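You operate a simulated robot arm through the tools that you are given. There is no shell and no other tool.

You run a simulated robot arm. Do the job below in one go: nothing can be reset, and whatever is moved stays where it is left.

Task
Tip pail 2 into the lift's bin and send it up to hopper 5.
Fine: put the pail back and shut the lift door before pressing the green button; wait till the bin is down. Set down upright: steel pail.

Only the result counts: the job must be done as asked and must still hold three seconds after the hand-in. Knocking over, shifting, dropping, spilling or breaking anything else fails it.

Robot
A 6-joint arm with a two-finger gripper, fixed in place. Base frame: the origin is at the foot of the arm, x ahead of it, y to its left, z up. Units: mm, rad, N and s.
Its first joint turns from -2.897 to 2.897 rad. Payload 3.43 kg.
Tool frame: the origin (TCP) lies between the finger pads and is the grasp point; the fingertips stand 20 mm ahead of it; z points along the fingers, y is the line along which they close. Largest opening 190 mm; the body of the gripper starts 248 mm behind the TCP.
Orientation is told as [roll, pitch, yaw] about the base's x, y, z axes, in that order, counted from this pose: with the fingers straight down and closing along the base's y, the tool's x points along the base's -x, its y along +y and its z along -z.

Tools
- The arm moves only by the tool move_arm. Its argument "targets" is a list of rows, each a list of 7 numbers: the turn, a rotation vector about the tool's x, y, z in units of 45 degrees (1.0 is 45 degrees), then the shift along the tool's x, y, z in units of 250 mm (1.0 is 250 mm), then the closure in counts, from 0 (fully open) to 255 (shut). In form: [[wx, wy, wz, tx, ty, tz, jaw], ...]. A call has 1 to 20 rows; each row is the pose to reach, as a shift and turn from the pose commanded when the call began, along the tool's axes at that moment. A call with a number of a shift or a turn outside -1 to 1 is refused whole. Each row takes 0.2 s and may step no farther than 50 mm and 0.15 rad from the row before; otherwise, or with a gripper value out of range, the whole call is refused. Where a pose cannot be reached the arm comes as near as it can. A force on the tool above 80 N (or 10 N above the force at the start of the call, whichever is more), or a blocked arm, ends the call early, and 0.2 s more pass. The fingers move at their own pace (about 45 mm/s each) and stop on an object; they squeeze with about 26 N. The grip force told is the motor's: it shows also when the fingers shut on nothing. Time passes only in rows, and 0.2 s behind the last, so rows that repeat a pose let the fingers close. The reply holds the time, the measured pose of the TCP, the force on the tool along the base axes, the opening and the grip force, in the units named above and with some noise, with the torque about the TCP (base axes, N m) and any sound that the robot's microphone picked up, and new pictures: "show" is both (left out), scene, wrist or none.
- Cameras (640 x 400 px; columns grow to the right, rows downward): "scene" is fixed at [48, 500.3, 1551.6]; the picture's right is [-0.24, -0.97, 0.00], its down [-0.41, 0.10, -0.91] and it looks along [0.88, -0.22, -0.42] (base axes); focal length 367 px, centre (320, 200). "wrist" rides on the gripper at [71, -8, -288] in the tool frame; the picture's right is [0.12, 0.99, 0.00], its down [-0.96, 0.11, -0.25] and it looks along [-0.25, 0.03, 0.97] (tool axes); focal length 261 px, centre (320, 200). There is no depth. A picture from a camera that has moved, and an enlarged one, comes with that camera's place and axes in the base frame and with its lens.
- lift_body(by): slides the trunk up (or, below 0, down) by that many mm; the arm rides with it, the base frame stays. It gives what a move gives, with no picture.
- enlarge(camera, box): a new picture of the part [left, top, right, bottom] of that camera's present view, enlarged. The clock stands still meanwhile.
- sign_off(): hands the job in; it is judged then, once.

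Nothing tells you positions but the pictures and the camera data. Unless the task says otherwise, let go and move clear before handing in.

The tools are called after "Emit:" as name(argument=value, ...) on one line, values as JSON. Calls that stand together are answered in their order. move_arm: Moves the arm, as the interface text tells. Its arguments: {"type":"object","properties":{"targets":{"type":"array","items":{"type":"array","items":{"type":"number"}}},"show":{"type":"string","enum":["both","scene","wrist","none"]}},"required":["targets"]} The other tools are called the same way: lift_body (by) slides the trunk up or down; enlarge (camera, box) takes an enlarged picture of a part of a camera's view; sign_off () hands the job in.

At the start:

```text
time_s: 0.0
ee_pos: [721.4, 12.0, 1245.9]
orientation: [-0.001, 0.0, -0.001]
force: [1.0, -1.1, 0.1]
wrist_torque: [0.0, 0.0, -0.06]
opening: 189.9
grip_force: 0.1
trunk travel left (down, up): [-175.0, 65.0]
```

scene: 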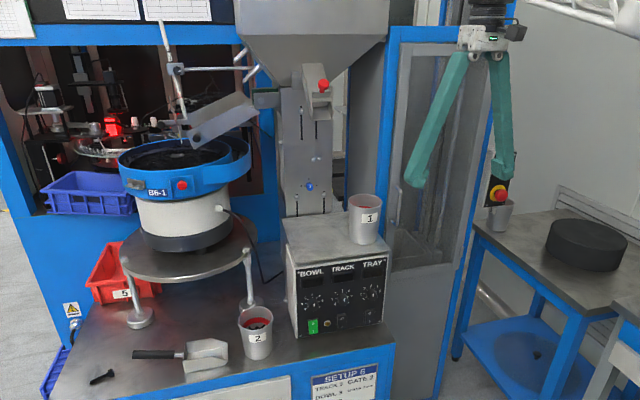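
wrist: 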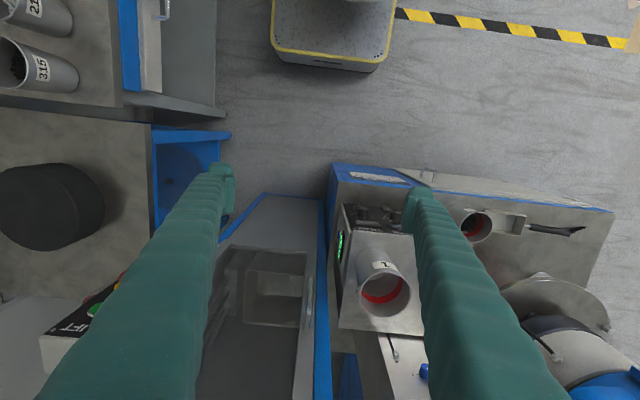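

I see pail 2 on the bench near the control box, pail 1 on top of the box, and a lift with a bin and a door in the middle. I will look at the parts enlarged first.

Emit:
enlarge(camera="scene", box=[380, 20, 540, 300])

Emit:
enlarge(camera="scene", box=[200, 180, 420, 400])

Emit:
enlarge(camera="wrist", box=[180, 180, 440, 400])

Emit:
enlarge(camera="wrist", box=[0, 240, 200, 400])

Emit:
enlarge(camera="scene", box=[180, 0, 420, 220])

```text
1.43 times, centred on (460, 160) of scene
camera zoom: at [48.0, 500.3, 1551.6], right [-0.24, -0.97, 0.0], down [-0.41, 0.1, -0.91], along [0.88, -0.22, -0.42], focal length 524 px, centre (120, 257)
```

zoom: 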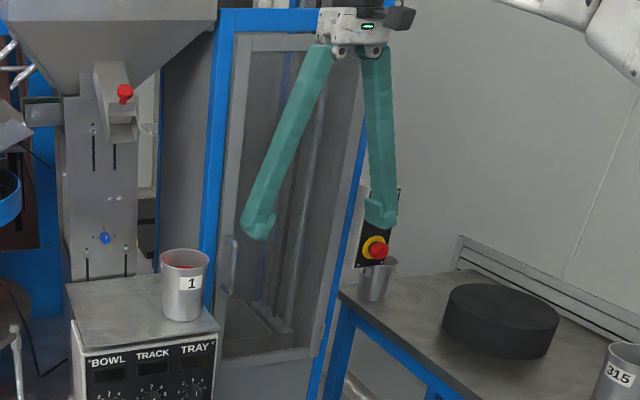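

```text
1.82 times, centred on (310, 290) of scene
camera zoom: at [48.0, 500.3, 1551.6], right [-0.24, -0.97, 0.0], down [-0.41, 0.1, -0.91], along [0.88, -0.22, -0.42], focal length 667 px, centre (338, 36)
```

zoom: 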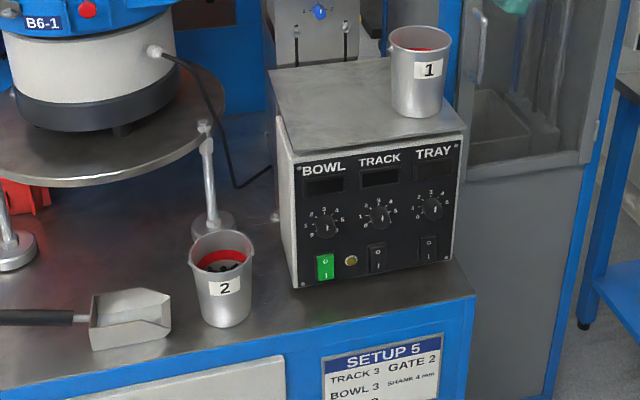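

```text
1.82 times, centred on (310, 290) of wrist
camera zoom: at [649.4, 2.4, 1532.3], right [-0.12, 0.99, 0.0], down [0.96, 0.11, 0.25], along [0.25, 0.03, -0.97], focal length 474 px, centre (338, 36)
```

zoom: 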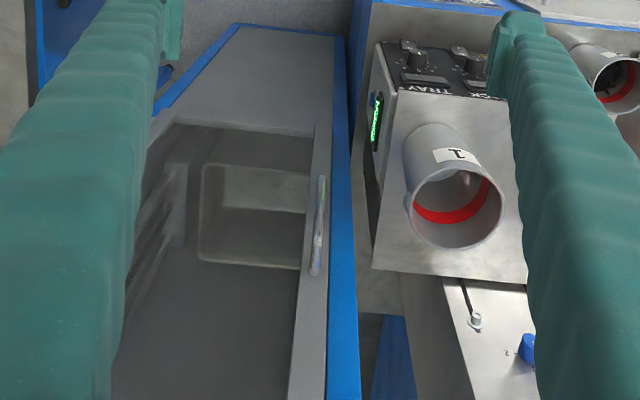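

```text
2.50 times, centred on (100, 320) of wrist
camera zoom: at [649.4, 2.4, 1532.3], right [-0.12, 0.99, 0.0], down [0.96, 0.11, 0.25], along [0.25, 0.03, -0.97], focal length 652 px, centre (870, -100)
```

zoom: 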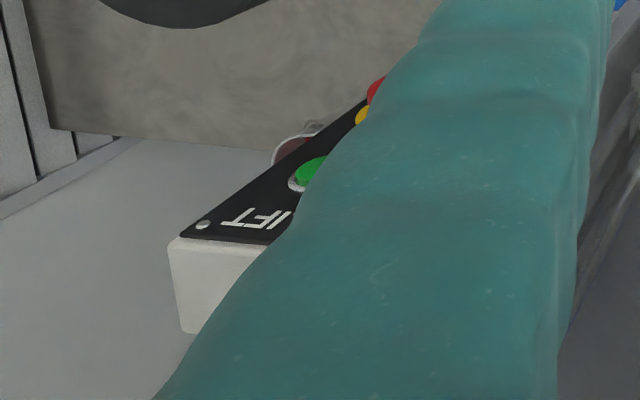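

```text
1.82 times, centred on (300, 110) of scene
camera zoom: at [48.0, 500.3, 1551.6], right [-0.24, -0.97, 0.0], down [-0.41, 0.1, -0.91], along [0.88, -0.22, -0.42], focal length 667 px, centre (356, 364)
```

zoom: 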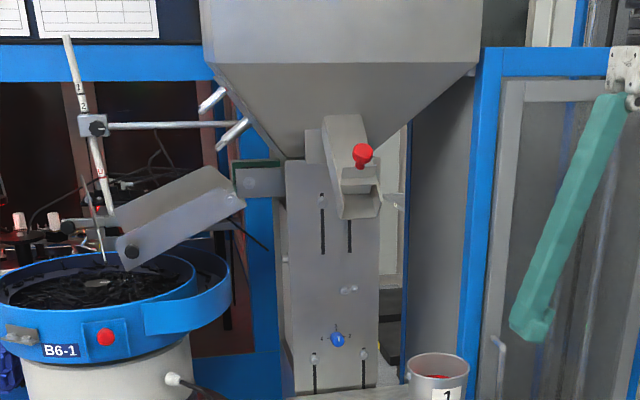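

The lift stands ahead at about x 1000, y -230 to 40, with a clear door whose handle is on its left; pail 2 is near (861, 481, 822). I will tilt the hand up and back it off to look at the lift and its button panel.

Emit:
move_arm(targets=[[0, -0.15, 0, 0.1, 0, 0, 0], [0, -0.3, 0, 0.2, 0, 0, 0], [0, -0.45, 0, 0.3, 0, 0, 0], [0, -0.6, 0, 0.4, 0, 0, 0], [0, -0.75, 0, 0.5, 0, 0, 0], [0, -0.9, 0, 0.6, 0, 0, 0], [0, -1, 0, 0.7, 0, 0, 0]])

```text
time_s: 1.6
ee_pos: [548.7, 13.7, 1245.6]
orientation: [0.0, -0.785, -0.001]
force: [1.0, 0.4, -0.7]
wrist_torque: [-0.03, 0.14, -0.03]
opening: 190.3
grip_force: 0.0
trunk travel left (down, up): [-175.0, 65.0]
camera wrist: at [294.3, 4.6, 1398.4], right [-0.08, 0.99, -0.08], down [0.5, 0.11, 0.86], along [0.86, 0.03, -0.51], focal length 261 px, centre (320, 200)
```

scene: 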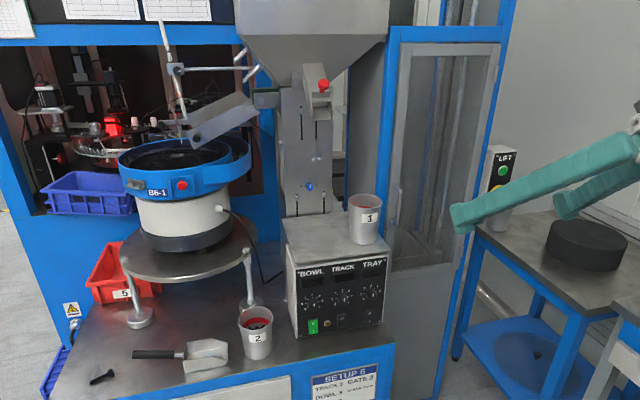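
wrist: 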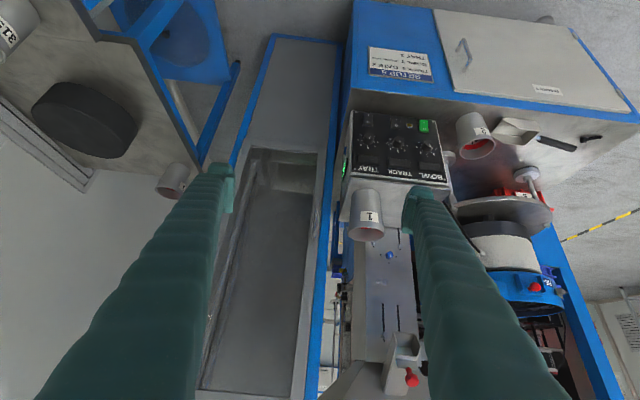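

The hand is now clear of the door view; the lift panel shows at scene (500,170). I zoom in on the panel, door and bin.

Emit:
enlarge(camera="scene", box=[470, 130, 550, 230])

Emit:
enlarge(camera="scene", box=[370, 20, 530, 120])

Emit:
enlarge(camera="scene", box=[370, 160, 530, 280])

Emit:
enlarge(camera="wrist", box=[200, 130, 360, 230])

Emit:
enlarge(camera="wrist", box=[200, 220, 360, 400])

Emit:
enlarge(camera="wrist", box=[330, 30, 530, 200])

```text
4.00 times, centred on (510, 180) of scene
camera zoom: at [48.0, 500.3, 1551.6], right [-0.24, -0.97, 0.0], down [-0.41, 0.1, -0.91], along [0.88, -0.22, -0.42], focal length 1467 px, centre (-440, 280)
```

zoom: 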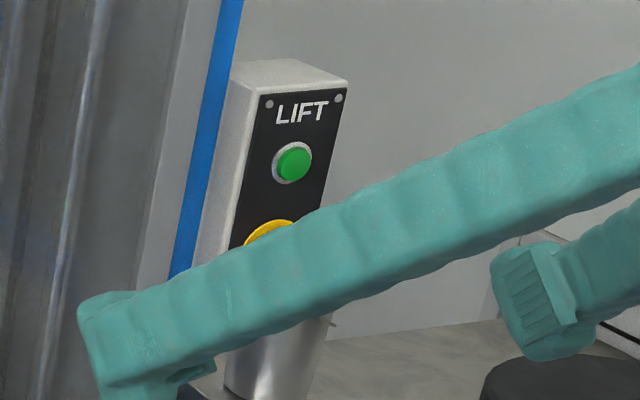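

```text
4.00 times, centred on (450, 70) of scene
camera zoom: at [48.0, 500.3, 1551.6], right [-0.24, -0.97, 0.0], down [-0.41, 0.1, -0.91], along [0.88, -0.22, -0.42], focal length 1467 px, centre (-200, 720)
```

zoom: 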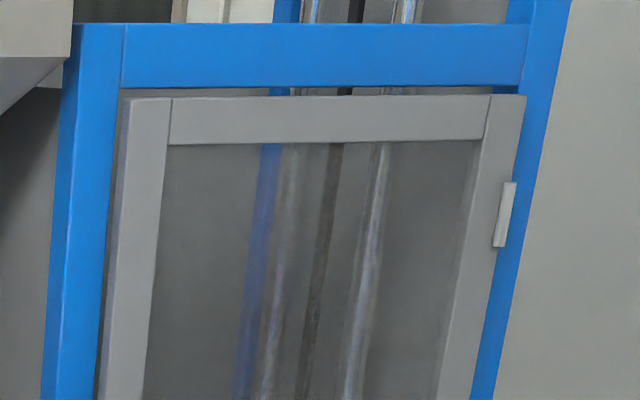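

```text
3.33 times, centred on (450, 220) of scene
camera zoom: at [48.0, 500.3, 1551.6], right [-0.24, -0.97, 0.0], down [-0.41, 0.1, -0.91], along [0.88, -0.22, -0.42], focal length 1222 px, centre (-113, 133)
```

zoom: 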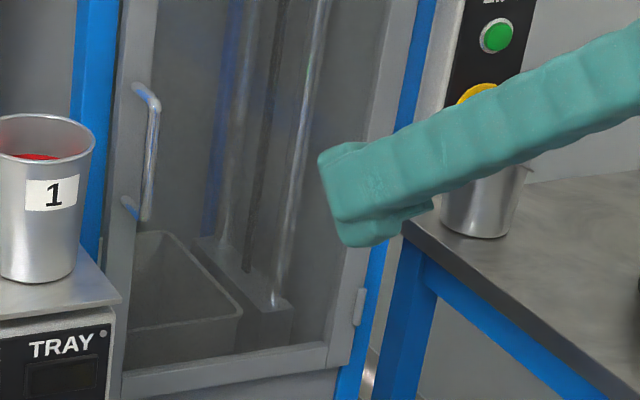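

```text
4.00 times, centred on (280, 180) of wrist
camera zoom: at [294.3, 4.6, 1398.4], right [-0.08, 0.99, -0.08], down [0.5, 0.11, 0.86], along [0.86, 0.03, -0.51], focal length 1043 px, centre (480, 280)
```

zoom: 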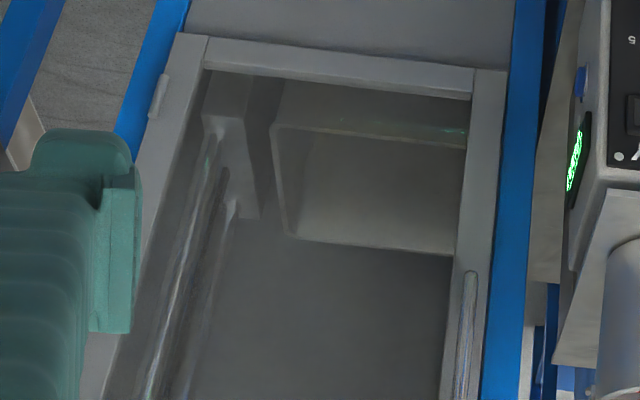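

```text
2.22 times, centred on (280, 310) of wrist
camera zoom: at [294.3, 4.6, 1398.4], right [-0.08, 0.99, -0.08], down [0.5, 0.11, 0.86], along [0.86, 0.03, -0.51], focal length 579 px, centre (409, -44)
```

zoom: 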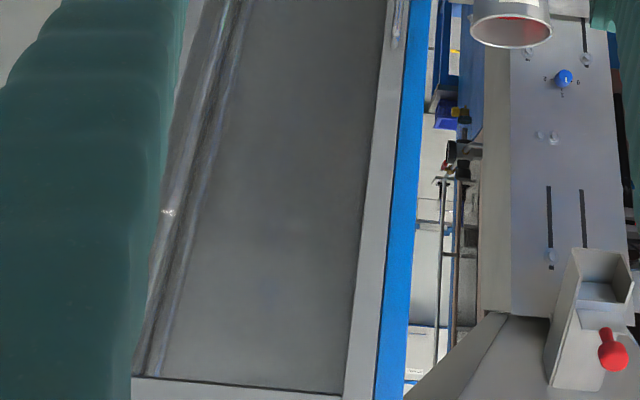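

```text
2.35 times, centred on (430, 115) of wrist
camera zoom: at [294.3, 4.6, 1398.4], right [-0.08, 0.99, -0.08], down [0.5, 0.11, 0.86], along [0.86, 0.03, -0.51], focal length 613 px, centre (61, 400)
```

zoom: 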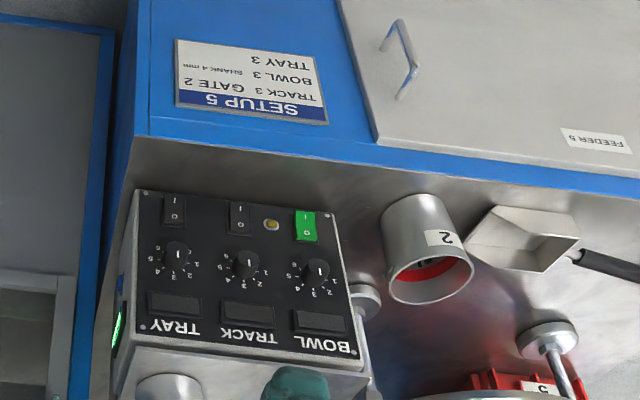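

The door is shut, hinged at about (1000, -256) with the handle bar at (964, 22, 1063); the bin is down, its rim at z 786, x 1082–1280, y -173 to about 6; the green button is near (986, -342, 1143). I now level the tool toward +x and narrow the fingers, to take the handle.

Emit:
move_arm(targets=[[0, -0.15, 0, 0, 0, 0, 174], [0, -0.3, 0, 0, 0, 0, 174], [0, -0.45, 0, 0, 0, 0, 174], [0, -0.6, 0, 0, 0, 0, 174], [0, -0.75, 0, 0, 0, 0, 174], [0, -0.9, 0, 0, 0, 0, 174], [0, -1, 0, 0, 0, 0, 174], [0, -1, 0, 0, 0, 0, 174]])

```text
time_s: 3.6
ee_pos: [546.7, -15.4, 1237.7]
orientation: [1.21, -1.339, -1.292]
force: [-0.2, 0.1, 0.0]
wrist_torque: [-0.01, -0.01, -0.02]
opening: 60.3
grip_force: 0.1
out of reach, approached as far as the arm can: row 6, 7, 8
trunk travel left (down, up): [-175.0, 65.0]
stopped in row 8: the arm was blocked; the commanded pose is now the measured one
camera wrist: at [254.8, 11.6, 1191.3], right [0.08, 0.99, 0.1], down [-0.17, -0.08, 0.98], along [0.98, -0.1, 0.17], focal length 261 px, centre (320, 200)
```

scene: 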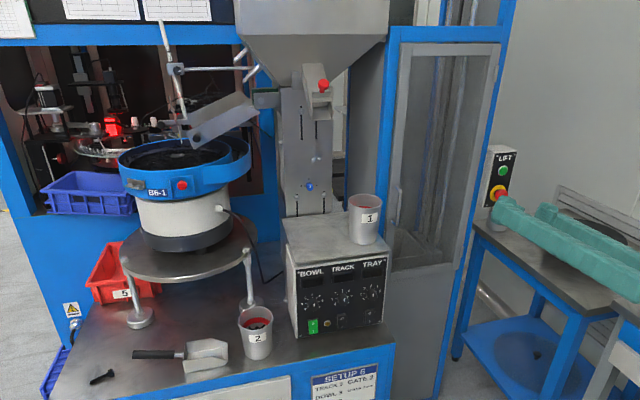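
wrist: 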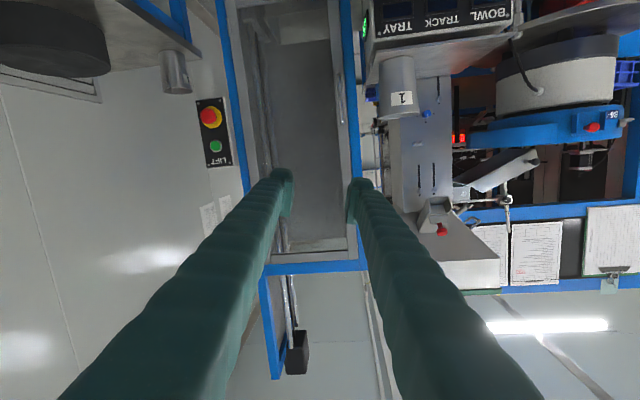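

The wrist met its limit so close in, leaving the tool rolled by about 12°. I move forward and down toward the handle and level it as I go.

Emit:
move_arm(targets=[[0, 0, 0, 0.08, 0.01, 0.12, 174], [0, 0, 0, 0.16, 0.02, 0.24, 174], [-0.02, -0.02, -0.05, 0.24, 0.03, 0.36, 174], [-0.04, -0.04, -0.1, 0.32, 0.04, 0.48, 174], [-0.06, -0.06, -0.15, 0.4, 0.05, 0.6, 174], [-0.08, -0.08, -0.2, 0.48, 0.06, 0.72, 174], [-0.1, -0.09, -0.25, 0.57, 0.07, 0.85, 174], [-0.107, -0.098, -0.279, 0.655, 0.076, 0.973, 174]])

```text
time_s: 5.4
ee_pos: [828.8, 50.9, 1115.0]
orientation: [1.54, -1.544, -1.582]
force: [-0.9, 0.1, 1.0]
wrist_torque: [-0.02, 0.21, 0.04]
opening: 60.4
grip_force: 0.2
out of reach, approached as far as the arm can: row 1, 2, 3, 4, 5, 6, 7, 8
trunk travel left (down, up): [-175.0, 65.0]
camera wrist: at [540.6, 56.0, 1043.3], right [0.04, 0.99, -0.09], down [-0.24, 0.1, 0.96], along [0.97, -0.02, 0.25], focal length 261 px, centre (320, 200)
```

scene: 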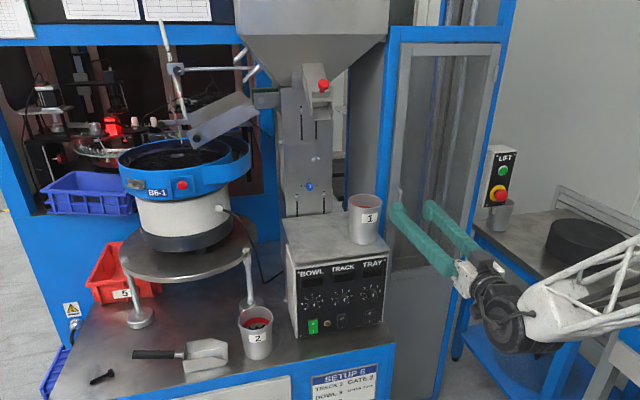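
wrist: 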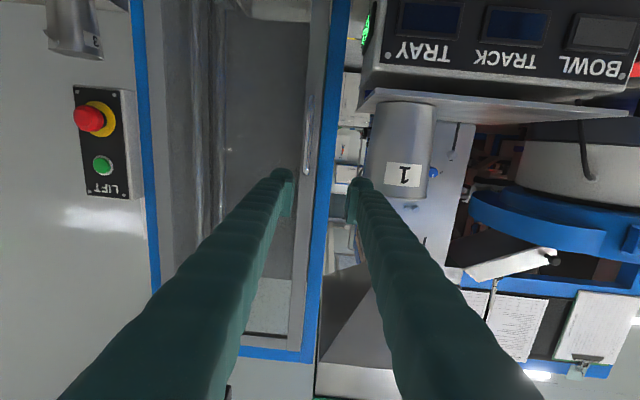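

The arm could not reach that close-in level pose and stands at (829, 51, 1115), nearly level. I check with a null row what pose it holds as commanded.

Emit:
move_arm(targets=[[0, 0, 0, 0, 0, 0, 174], [0, 0, 0, 0, 0, 0, 174]], show="none")

```text
time_s: 6.0
ee_pos: [830.0, 51.3, 1113.2]
orientation: [1.447, -1.543, -1.489]
force: [0.1, 1.2, 0.2]
wrist_torque: [0.04, 0.01, 0.02]
opening: 60.3
grip_force: 0.0
trunk travel left (down, up): [-175.0, 65.0]
```

The commanded pose equals the reached one, so I can continue from here: I shift to the handle's height and line at (850, 22, 1063).

Emit:
move_arm(targets=[[-0.02, 0, -0.01, 0.07, -0.04, 0.03, 174], [-0.04, 0, -0.025, 0.14, -0.08, 0.06, 174], [-0.053, 0, -0.036, 0.2, -0.116, 0.08, 174]])

```text
time_s: 6.8
ee_pos: [857.7, 73.9, 1073.6]
orientation: [1.231, -1.569, -1.258]
force: [-1.1, -1.1, -0.2]
wrist_torque: [0.02, 0.11, 0.08]
opening: 60.6
grip_force: 0.1
out of reach, approached as far as the arm can: row 1, 2, 3
trunk travel left (down, up): [-175.0, 65.0]
camera wrist: at [570.0, 72.9, 1003.1], right [0.03, 0.99, -0.12], down [-0.24, 0.12, 0.96], along [0.97, 0.0, 0.25], focal length 261 px, centre (320, 200)
```

scene: 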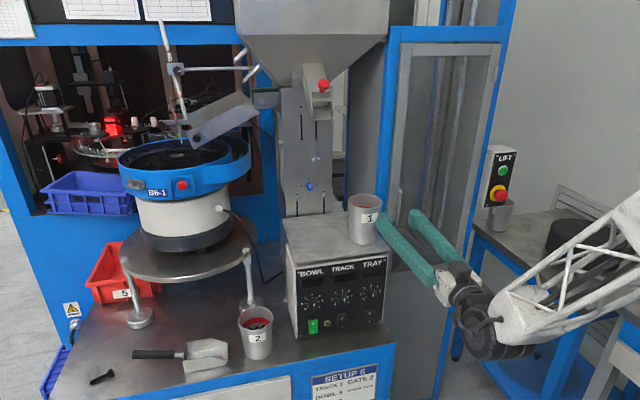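
wrist: 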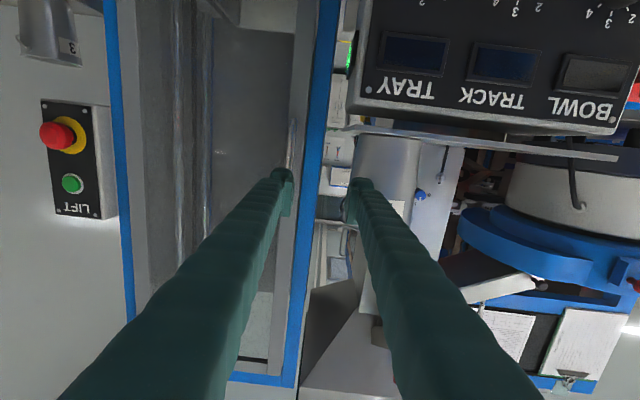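

The limit pushed the hand toward pail 1, so I retreat at once, back and to the right, pitching the tool down a little to ease the wrist.

Emit:
move_arm(targets=[[0, 0.1, 0, 0, -0.04, -0.12, 174], [0, 0.2, 0, 0, -0.1, -0.24, 174], [0, 0.3, 0, 0, -0.18, -0.36, 174], [0, 0.4, 0, 0, -0.26, -0.48, 174], [0, 0.5, 0, 0, -0.32, -0.6, 174]])

```text
time_s: 8.0
ee_pos: [707.2, -1.5, 1072.9]
orientation: [0.002, -1.175, -0.032]
force: [0.2, 0.0, -0.6]
wrist_torque: [-0.02, 0.0, -0.03]
opening: 60.0
grip_force: 0.0
out of reach, approached as far as the arm can: row 1
trunk travel left (down, up): [-175.0, 65.0]
camera wrist: at [415.3, -2.9, 1119.0], right [-0.02, 0.99, -0.11], down [0.15, 0.11, 0.98], along [0.99, 0.0, -0.15], focal length 261 px, centre (320, 200)
```

scene: 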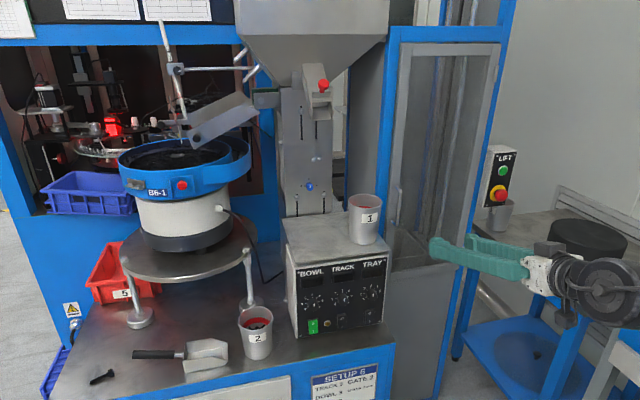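
wrist: 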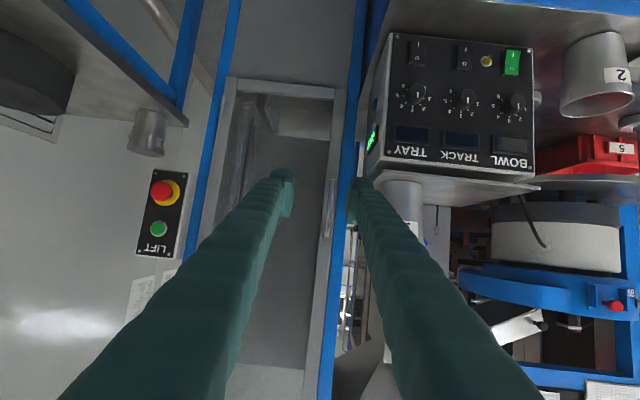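

The hand is clear at (707, -2, 1073) and pail 1 stands where it was. The wrist cannot bend up enough from this height, so I lower the trunk to make level tool poses reachable.

Emit:
lift_body(by=-150)

```text
time_s: 9.8
ee_pos: [707.5, -2.7, 924.1]
orientation: [0.004, -1.175, -0.033]
force: [-1.1, -0.4, -0.4]
wrist_torque: [-0.03, 0.01, -0.02]
opening: 60.4
grip_force: 0.0
trunk travel left (down, up): [-25.0, 215.0]
```

Next I raise the hand to handle height with the present pitch, then level it in a separate step.

Emit:
move_arm(targets=[[-0.02, 0, -0.01, -0.15, 0.02, 0, 174], [-0.039, 0, -0.016, -0.3, 0.05, 0, 174], [-0.039, 0, -0.016, -0.45, 0.08, 0, 174], [-0.039, 0, -0.016, -0.6, 0.1, 0.01, 174], [-0.039, -0.15, -0.016, -0.62, 0.1, 0.02, 174], [-0.039, -0.3, -0.016, -0.62, 0.1, 0.02, 174]], show="wrist")

```text
time_s: 11.3
ee_pos: [748.3, 123.5, 1017.8]
orientation: [-0.376, -1.198, 0.671]
force: [-0.1, 0.7, 0.0]
wrist_torque: [0.04, -0.03, 0.0]
opening: 60.5
grip_force: 0.1
out of reach, approached as far as the arm can: row 3, 5, 6
trunk travel left (down, up): [-25.0, 215.0]
stopped in row 6: the arm was blocked; the commanded pose is now the measured one
camera wrist: at [469.0, 26.9, 1050.8], right [-0.34, 0.91, -0.24], down [0.01, 0.26, 0.96], along [0.94, 0.33, -0.1], focal length 261 px, centre (320, 200)
```

wrist: 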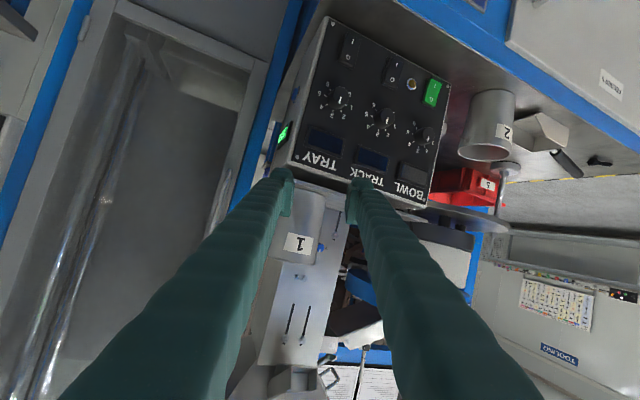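

A wrist singularity near straight-ahead threw the hand to (748, 124, 1018); nothing is touched. I will keep the tool yawed about 30° left from the arm's plane to stay clear of it, and move to (760, -60, 1040).

Emit:
move_arm(targets=[[-0.06, -0.02, 0.015, 0.01, -0.14, -0.05, 174], [-0.12, -0.05, 0.03, 0.03, -0.28, -0.1, 174], [-0.18, -0.08, 0.05, 0.04, -0.42, -0.13, 174], [-0.24, -0.1, 0.07, 0.06, -0.57, -0.15, 174], [-0.299, -0.128, 0.084, 0.07, -0.716, -0.17, 174]])

```text
time_s: 12.6
ee_pos: [760.1, -58.6, 1042.9]
orientation: [-0.005, -1.311, 0.529]
force: [-1.0, -0.2, 0.6]
wrist_torque: [-0.06, 0.04, -0.08]
opening: 60.6
grip_force: 0.0
trunk travel left (down, up): [-25.0, 215.0]
camera wrist: at [507.3, -215.3, 1048.3], right [-0.52, 0.84, -0.12], down [-0.05, 0.11, 0.99], along [0.85, 0.53, -0.01], focal length 261 px, centre (320, 200)
```

scene: 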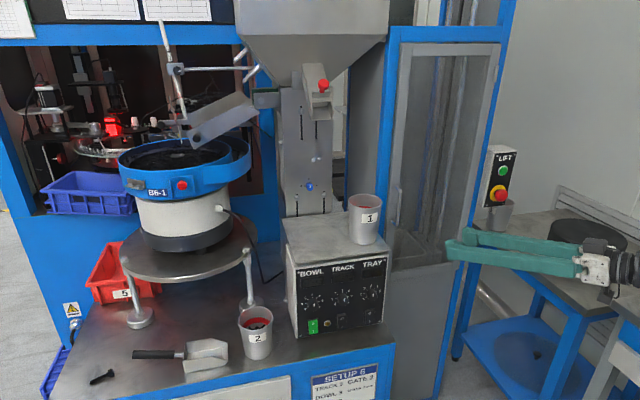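
wrist: 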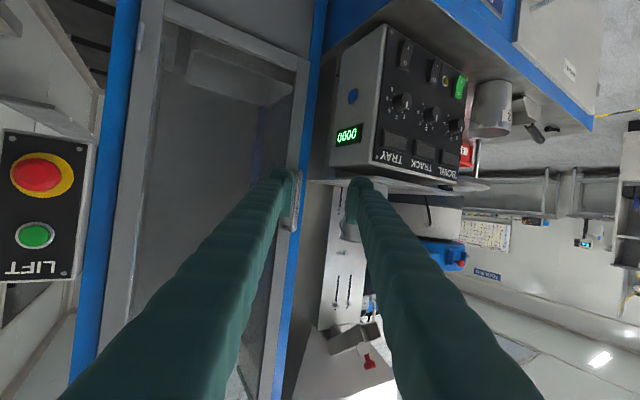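

The hand is steady at (760, -59, 1043), yawed 30° left. I move to a pre-grasp 90 mm short of the handle bar.

Emit:
move_arm(targets=[[0, -0.05, 0, -0.052, -0.033, 0.117, 174], [0, -0.1, 0, -0.104, -0.066, 0.235, 174], [0, -0.15, 0, -0.156, -0.1, 0.352, 174], [0, -0.2, 0, -0.208, -0.132, 0.47, 174]])

```text
time_s: 13.6
ee_pos: [885.0, -24.4, 1061.3]
orientation: [-0.008, -1.466, 0.534]
force: [-1.0, 0.5, 0.6]
wrist_torque: [-0.05, 0.11, -0.07]
opening: 60.1
grip_force: 0.0
trunk travel left (down, up): [-25.0, 215.0]
camera wrist: at [635.7, -180.0, 1021.2], right [-0.51, 0.85, -0.12], down [-0.19, 0.03, 0.98], along [0.84, 0.52, 0.15], focal length 261 px, centre (320, 200)
```

scene: 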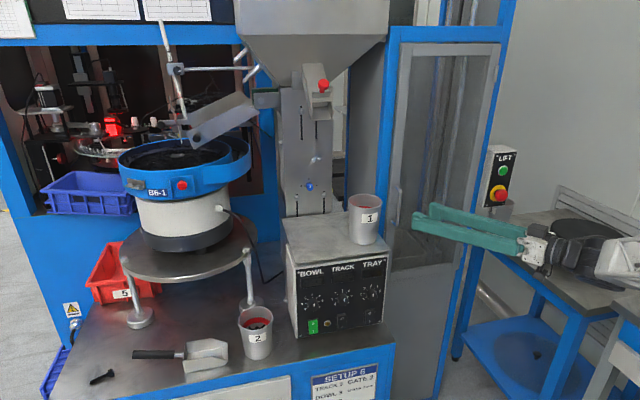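
wrist: 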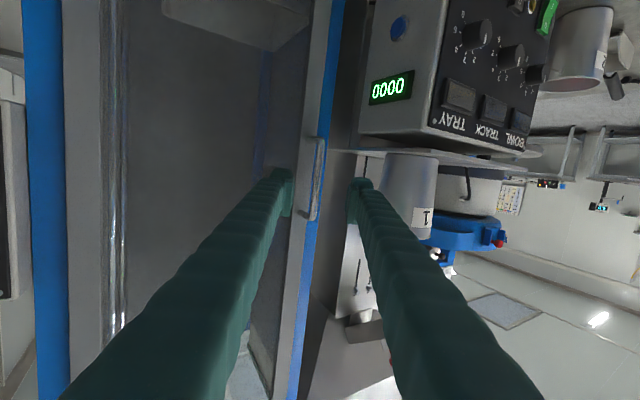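

The bar shows between the fingertips. I enlarge both views to fix its place precisely.

Emit:
enlarge(camera="scene", box=[370, 170, 450, 250])

Emit:
enlarge(camera="wrist", box=[270, 110, 390, 240])

```text
5.00 times, centred on (410, 210) of scene
camera zoom: at [48.0, 500.3, 1551.6], right [-0.24, -0.97, 0.0], down [-0.41, 0.1, -0.91], along [0.88, -0.22, -0.42], focal length 1833 px, centre (-130, 150)
```

zoom: 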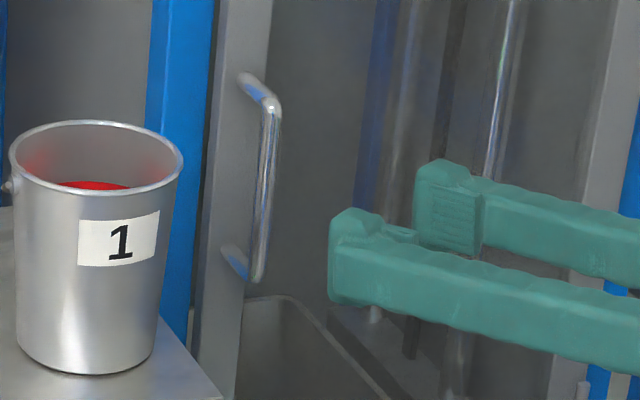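

```text
3.08 times, centred on (330, 175) of wrist
camera zoom: at [635.7, -180.0, 1021.2], right [-0.51, 0.85, -0.12], down [-0.19, 0.03, 0.98], along [0.84, 0.52, 0.15], focal length 802 px, centre (289, 277)
```

zoom: 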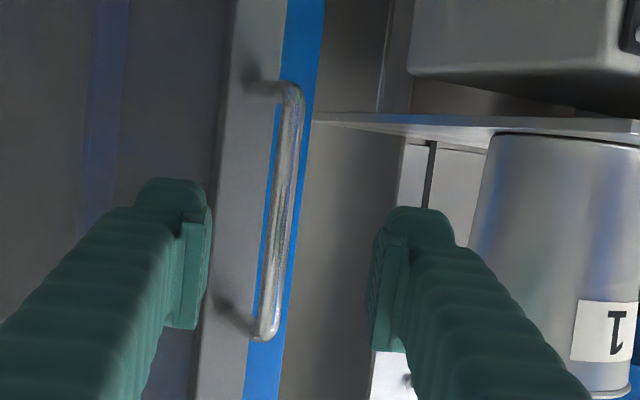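

The bar is centred between the fingers at about (970, 19, 1058). I advance onto it and close.

Emit:
move_arm(targets=[[0, 0, 0, -0.009, -0.007, 0.124, 174], [0, 0, 0, -0.018, -0.015, 0.248, 174], [0, 0, 0, -0.027, -0.022, 0.372, 174], [0, 0, 0, -0.027, -0.022, 0.372, 255], [0, 0, 0, -0.027, -0.022, 0.372, 255], [0, 0, 0, -0.027, -0.022, 0.372, 255], [0, 0, 0, -0.027, -0.022, 0.372, 255], [0, 0, 0, -0.027, -0.022, 0.372, 255]])

```text
time_s: 15.3
ee_pos: [968.6, 17.6, 1057.6]
orientation: [-0.004, -1.465, 0.53]
force: [-7.3, 5.7, -2.3]
wrist_torque: [0.09, 0.09, 0.04]
opening: 10.7
grip_force: 43.9
trunk travel left (down, up): [-25.0, 215.0]
camera wrist: at [719.8, -137.3, 1017.2], right [-0.51, 0.85, -0.12], down [-0.18, 0.03, 0.98], along [0.84, 0.52, 0.14], focal length 261 px, centre (320, 200)
```

scene: 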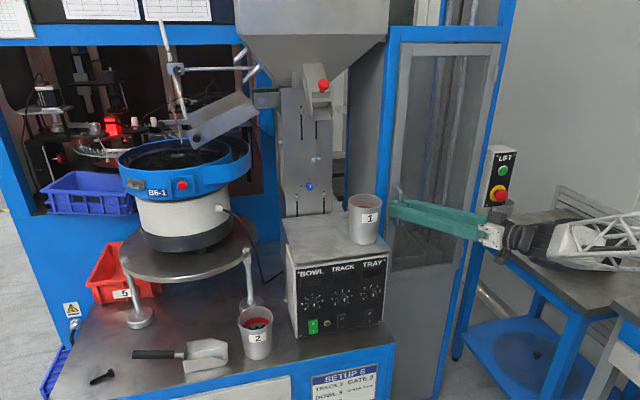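
wrist: 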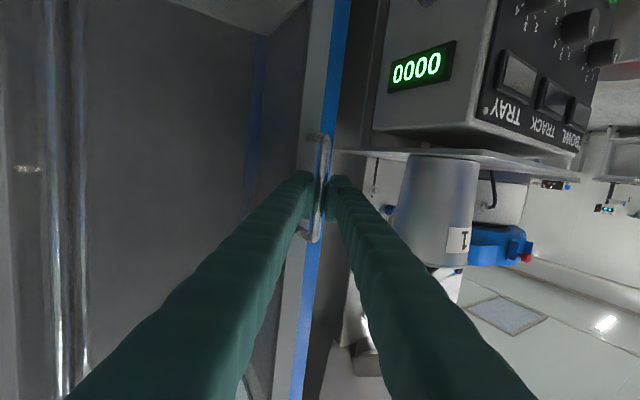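

The bar is held (opening 10.7 mm). I pull the door open along its arc about the hinge near (1003, -257), first 20°.

Emit:
move_arm(targets=[[0, 0, 0, 0.0048, 0.017, -0.045, 255], [0, 0, 0, 0.0095, 0.0343, -0.0897, 255], [0, 0, 0, 0.0145, 0.0475, -0.136, 255], [0, 0, 0, 0.0194, 0.0606, -0.1823, 255], [0, 0, 0, 0.0244, 0.07, -0.23, 255], [0, 0, 0, 0.0294, 0.0785, -0.2765, 255], [0, 0, 0, 0.0344, 0.0835, -0.324, 255], [0, 0, 0, 0.0395, 0.0885, -0.372, 255]])

```text
time_s: 17.1
ee_pos: [875.7, -11.1, 1058.0]
orientation: [-0.008, -1.468, 0.527]
force: [6.5, -11.0, 16.5]
wrist_torque: [-0.14, -0.12, -0.09]
opening: 10.4
grip_force: 43.4
trunk travel left (down, up): [-25.0, 215.0]
camera wrist: at [626.5, -166.1, 1016.6], right [-0.51, 0.85, -0.12], down [-0.19, 0.03, 0.98], along [0.84, 0.52, 0.15], focal length 261 px, centre (320, 200)
```

scene: 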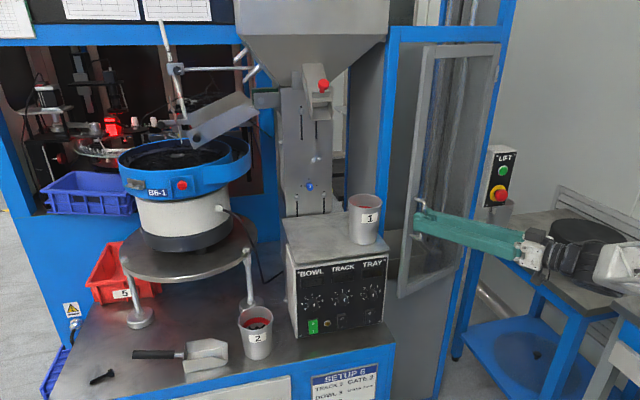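
wrist: 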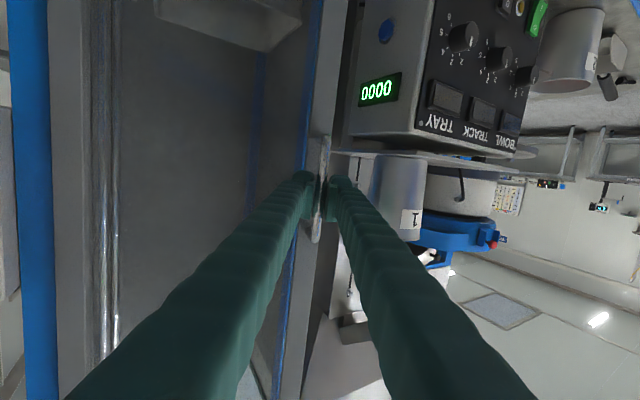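

The door swings freely and is open about 20°. I carry on to about 70°, turning the hand back toward +x as it goes so that the arm stays clear of the right benches.

Emit:
move_arm(targets=[[0.061, 0, 0.006, 0.0093, 0, -0.0902, 255], [0.122, 0, 0.0126, 0.0192, -0.0075, -0.1857, 255], [0.182, 0, 0.019, 0.029, -0.0231, -0.2808, 255], [0.243, 0, 0.025, 0.0386, -0.0471, -0.3735, 255], [0.304, 0, 0.0315, 0.048, -0.0788, -0.4641, 255], [0.365, 0, 0.038, 0.057, -0.1185, -0.552, 255], [0.426, 0, 0.044, 0.0657, -0.1665, -0.6355, 255], [0.486, 0, 0.05, 0.0738, -0.2206, -0.7146, 255], [0.547, 0, 0.057, 0.0816, -0.282, -0.7893, 255], [0.608, 0, 0.063, 0.0886, -0.3495, -0.8573, 255]])

```text
time_s: 19.4
ee_pos: [737.7, -194.3, 1052.4]
orientation: [0.06, -1.459, -0.015]
force: [-25.0, 6.7, 31.1]
wrist_torque: [-0.49, 0.09, 0.01]
opening: 7.6
grip_force: 41.5
trunk travel left (down, up): [-25.0, 215.0]
camera wrist: at [444.2, -217.1, 1013.1], right [-0.06, 0.99, -0.11], down [-0.14, 0.1, 0.98], along [0.99, 0.07, 0.14], focal length 261 px, centre (320, 200)
```

scene: 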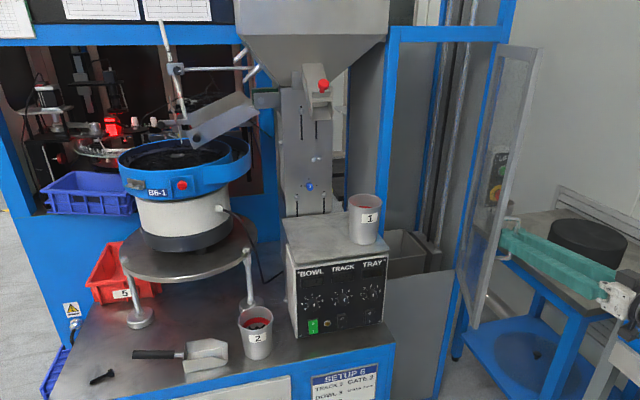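
wrist: 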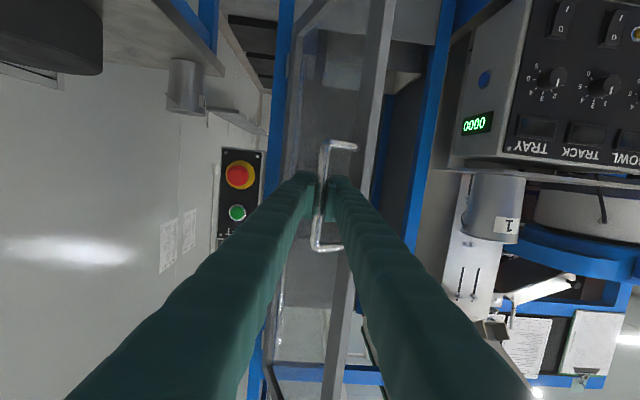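

The door stands about 70° open with some strain on the grip. I let go of the bar, back off, and step over to the inner side of the door to push it further open.

Emit:
move_arm(targets=[[0, 0, 0, 0, 0, 0, 174], [0, 0, 0, 0, 0, 0, 174], [0, 0, 0, 0, 0, 0, 174], [0, 0, 0, 0, 0, -0.12, 174], [0, 0, 0, 0, 0, -0.24, 174], [0, 0, 0, 0, 0, -0.36, 174], [0, 0, 0, 0, 0.15, -0.36, 255], [0, 0, 0, 0, 0.3, -0.36, 255], [0, 0, 0, 0, 0.45, -0.36, 255]])

```text
time_s: 21.1
ee_pos: [683.1, -186.6, 987.8]
orientation: [0.486, -1.343, -0.43]
force: [0.3, -4.4, -0.9]
wrist_torque: [0.21, -0.31, 0.98]
opening: 15.5
grip_force: 0.0
trunk travel left (down, up): [-25.0, 215.0]
stopped in row 8: the arm was blocked; the commanded pose is now the measured one
camera wrist: at [387.6, -207.2, 974.8], right [-0.07, 1.0, -0.01], down [-0.05, 0.01, 1.0], along [1.0, 0.07, 0.05], focal length 261 px, centre (320, 200)
```

scene: 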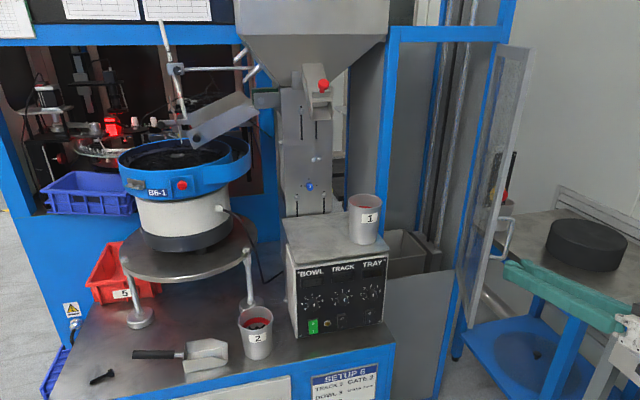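
wrist: 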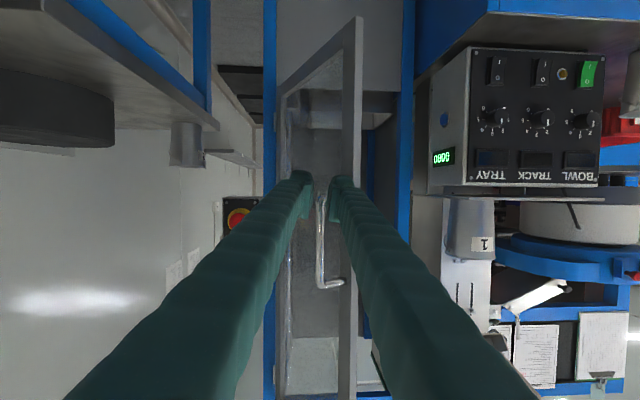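

The arm stopped at its near limit at (683, -187, 988), with nothing touched. I ease it by pitching the hand down and moving to the inner side, (660, -100, 1050).

Emit:
move_arm(targets=[[-0.02, 0.08, -0.036, -0.038, 0.05, -0.05, 230], [-0.04, 0.16, -0.07, -0.076, 0.12, -0.08, 230], [-0.06, 0.24, -0.11, -0.114, 0.21, -0.1, 230], [-0.08, 0.33, -0.146, -0.152, 0.3, -0.11, 230], [-0.101, 0.412, -0.183, -0.19, 0.376, -0.117, 230]])

```text
time_s: 22.5
ee_pos: [682.2, -103.7, 1009.3]
orientation: [0.076, -0.996, 0.11]
force: [-0.9, 0.2, 0.1]
wrist_torque: [-0.04, -0.05, -0.08]
opening: 18.8
grip_force: 0.0
trunk travel left (down, up): [-25.0, 215.0]
stopped in row 5: the arm was blocked; the commanded pose is now the measured one
camera wrist: at [408.4, -166.9, 1105.0], right [-0.24, 0.97, -0.06], down [0.29, 0.13, 0.95], along [0.93, 0.21, -0.32], focal length 261 px, centre (320, 200)
```

scene: 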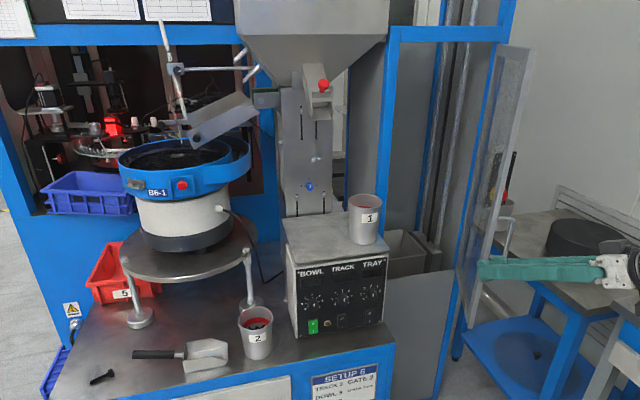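
wrist: 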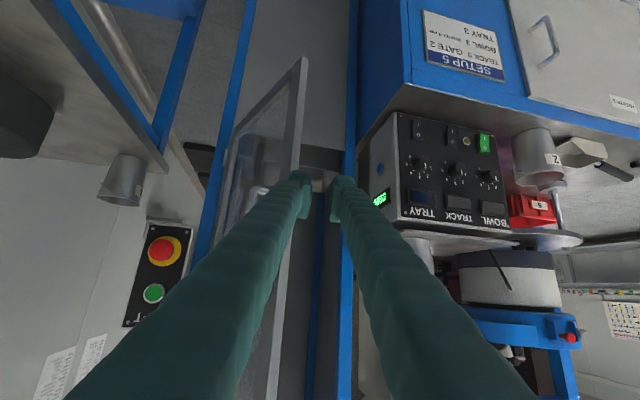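

The close-in elbow limit stopped it again, but the hand is now on the inner side of the door at (682, -104, 1009). I move in a little and sweep toward -y to push the door past 90°.

Emit:
move_arm(targets=[[0, 0, 0, -0.09, 0.006, 0.1, 255], [0, 0, 0, -0.176, 0.013, 0.193, 255], [0, 0, 0, -0.17, -0.1, 0.175, 255], [0, 0, 0, -0.163, -0.2, 0.155, 255], [0, 0, 0, -0.157, -0.3, 0.14, 255], [0, 0, 0, -0.15, -0.4, 0.12, 255], [0, 0, 0, -0.144, -0.5, 0.105, 255], [0, 0, 0, -0.138, -0.616, 0.086, 255]])

```text
time_s: 24.3
ee_pos: [743.6, -249.4, 1021.5]
orientation: [0.074, -1.0, 0.113]
force: [-0.5, 1.6, 0.2]
wrist_torque: [-0.1, 0.06, -0.08]
opening: 0.0
grip_force: 25.9
trunk travel left (down, up): [-25.0, 215.0]
camera wrist: at [469.0, -311.4, 1117.9], right [-0.24, 0.97, -0.06], down [0.29, 0.13, 0.95], along [0.93, 0.21, -0.31], focal length 261 px, centre (320, 200)
```

scene: 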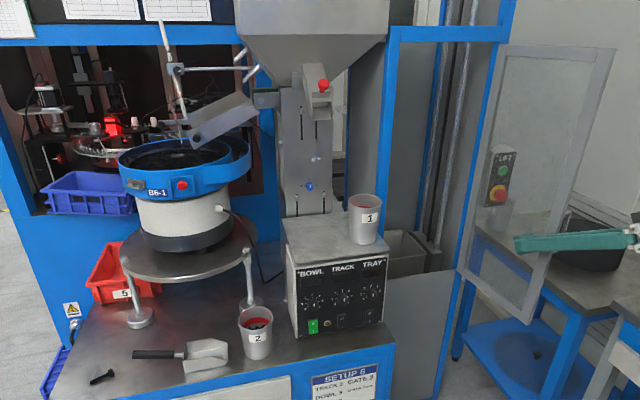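
wrist: 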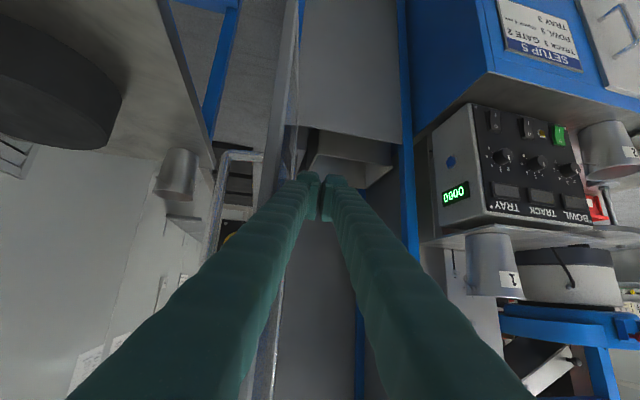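

The door is now open past 90° and the bin is in plain view. I enlarge to measure the bin and doorway.

Emit:
enlarge(camera="scene", box=[370, 200, 470, 300])

Emit:
enlarge(camera="wrist", box=[270, 90, 430, 230])

Emit:
enlarge(camera="scene", box=[220, 290, 320, 380])

```text
4.00 times, centred on (420, 250) of scene
camera zoom: at [48.0, 500.3, 1551.6], right [-0.24, -0.97, 0.0], down [-0.41, 0.1, -0.91], along [0.88, -0.22, -0.42], focal length 1467 px, centre (-80, 0)
```

zoom: 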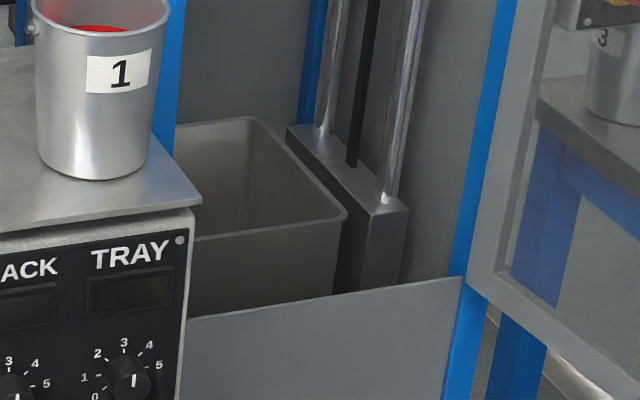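

```text
2.86 times, centred on (350, 160) of wrist
camera zoom: at [469.0, -311.4, 1117.9], right [-0.24, 0.97, -0.06], down [0.29, 0.13, 0.95], along [0.93, 0.21, -0.31], focal length 745 px, centre (234, 314)
```

zoom: 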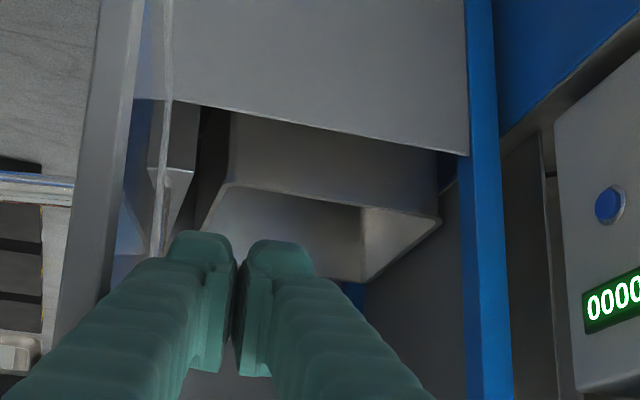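

```text
4.44 times, centred on (270, 335) of scene
camera zoom: at [48.0, 500.3, 1551.6], right [-0.24, -0.97, 0.0], down [-0.41, 0.1, -0.91], along [0.88, -0.22, -0.42], focal length 1630 px, centre (542, -400)
```

zoom: 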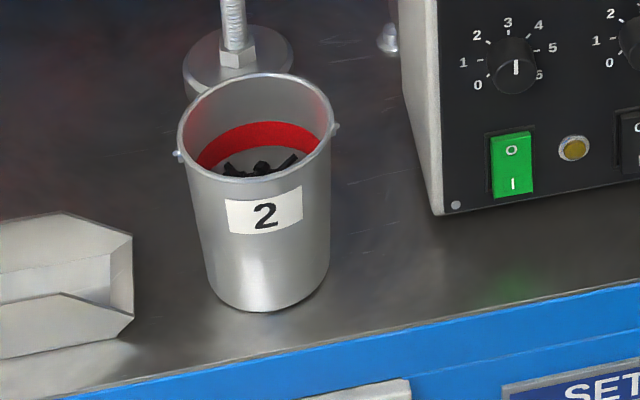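

The bin spans about x 1080–1280, y -180 to 28 with its rim at z 786, and the doorway sill is at z 762. Before taking the pail I will rehearse the reach and the tipping roll with empty hands, starting by moving to (850, -70, 910).

Emit:
move_arm(targets=[[-0.01, -0.08, -0.01, 0.012, 0.12, 0.05, 128], [-0.02, -0.15, -0.02, 0.025, 0.24, 0.13, 128], [-0.03, -0.23, -0.03, 0.038, 0.36, 0.22, 128], [-0.045, -0.31, -0.043, 0.05, 0.46, 0.32, 128], [-0.056, -0.385, -0.054, 0.063, 0.54, 0.42, 128], [-0.067, -0.46, -0.064, 0.075, 0.58, 0.52, 128], [-0.08, -0.54, -0.075, 0.088, 0.6, 0.62, 128], [-0.09, -0.616, -0.086, 0.101, 0.613, 0.71, 128]], show="scene")

```text
time_s: 26.1
ee_pos: [850.6, -72.3, 912.8]
orientation: [-0.028, -1.485, 0.292]
force: [-0.4, 0.4, 0.4]
wrist_torque: [-0.03, 0.14, -0.12]
opening: 94.6
grip_force: 0.1
trunk travel left (down, up): [-25.0, 215.0]
```

scene: 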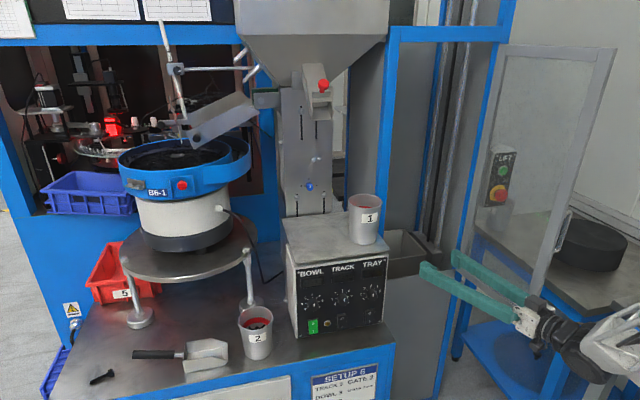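

Level reach works here. I go on into the doorway with the empty hand to check the reach at the pouring spot.

Emit:
move_arm(targets=[[0, 0, 0, -0.003, -0.028, 0.158, 128], [0, 0, 0, -0.007, -0.056, 0.315, 128], [0, 0, 0, -0.01, -0.085, 0.473, 128], [0, 0, 0, -0.014, -0.113, 0.63, 128], [0, 0, 0, -0.017, -0.141, 0.788, 128]])

```text
time_s: 27.3
ee_pos: [1050.7, -55.1, 901.4]
orientation: [-0.02, -1.488, 0.281]
force: [-0.2, -0.9, 0.1]
wrist_torque: [-0.04, 0.12, -0.02]
opening: 94.6
grip_force: 0.0
trunk travel left (down, up): [-25.0, 215.0]
camera wrist: at [770.0, -140.4, 854.3], right [-0.27, 0.96, -0.12], down [-0.19, 0.07, 0.98], along [0.94, 0.28, 0.16], focal length 261 px, centre (320, 200)
```

scene: 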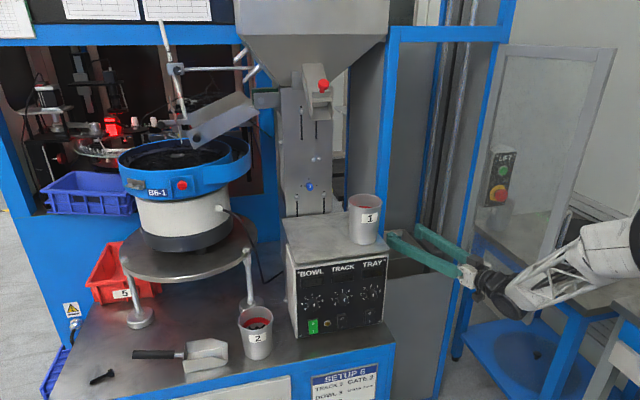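
wrist: 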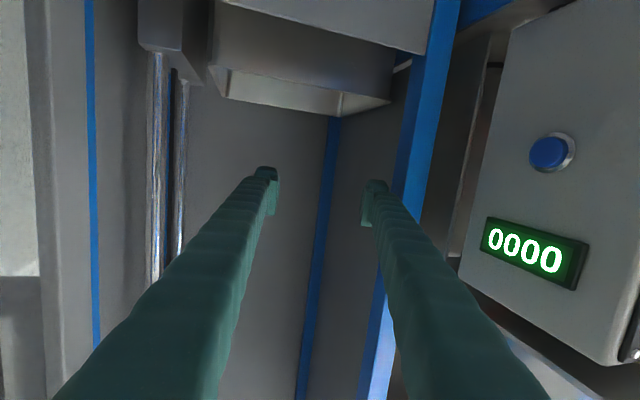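

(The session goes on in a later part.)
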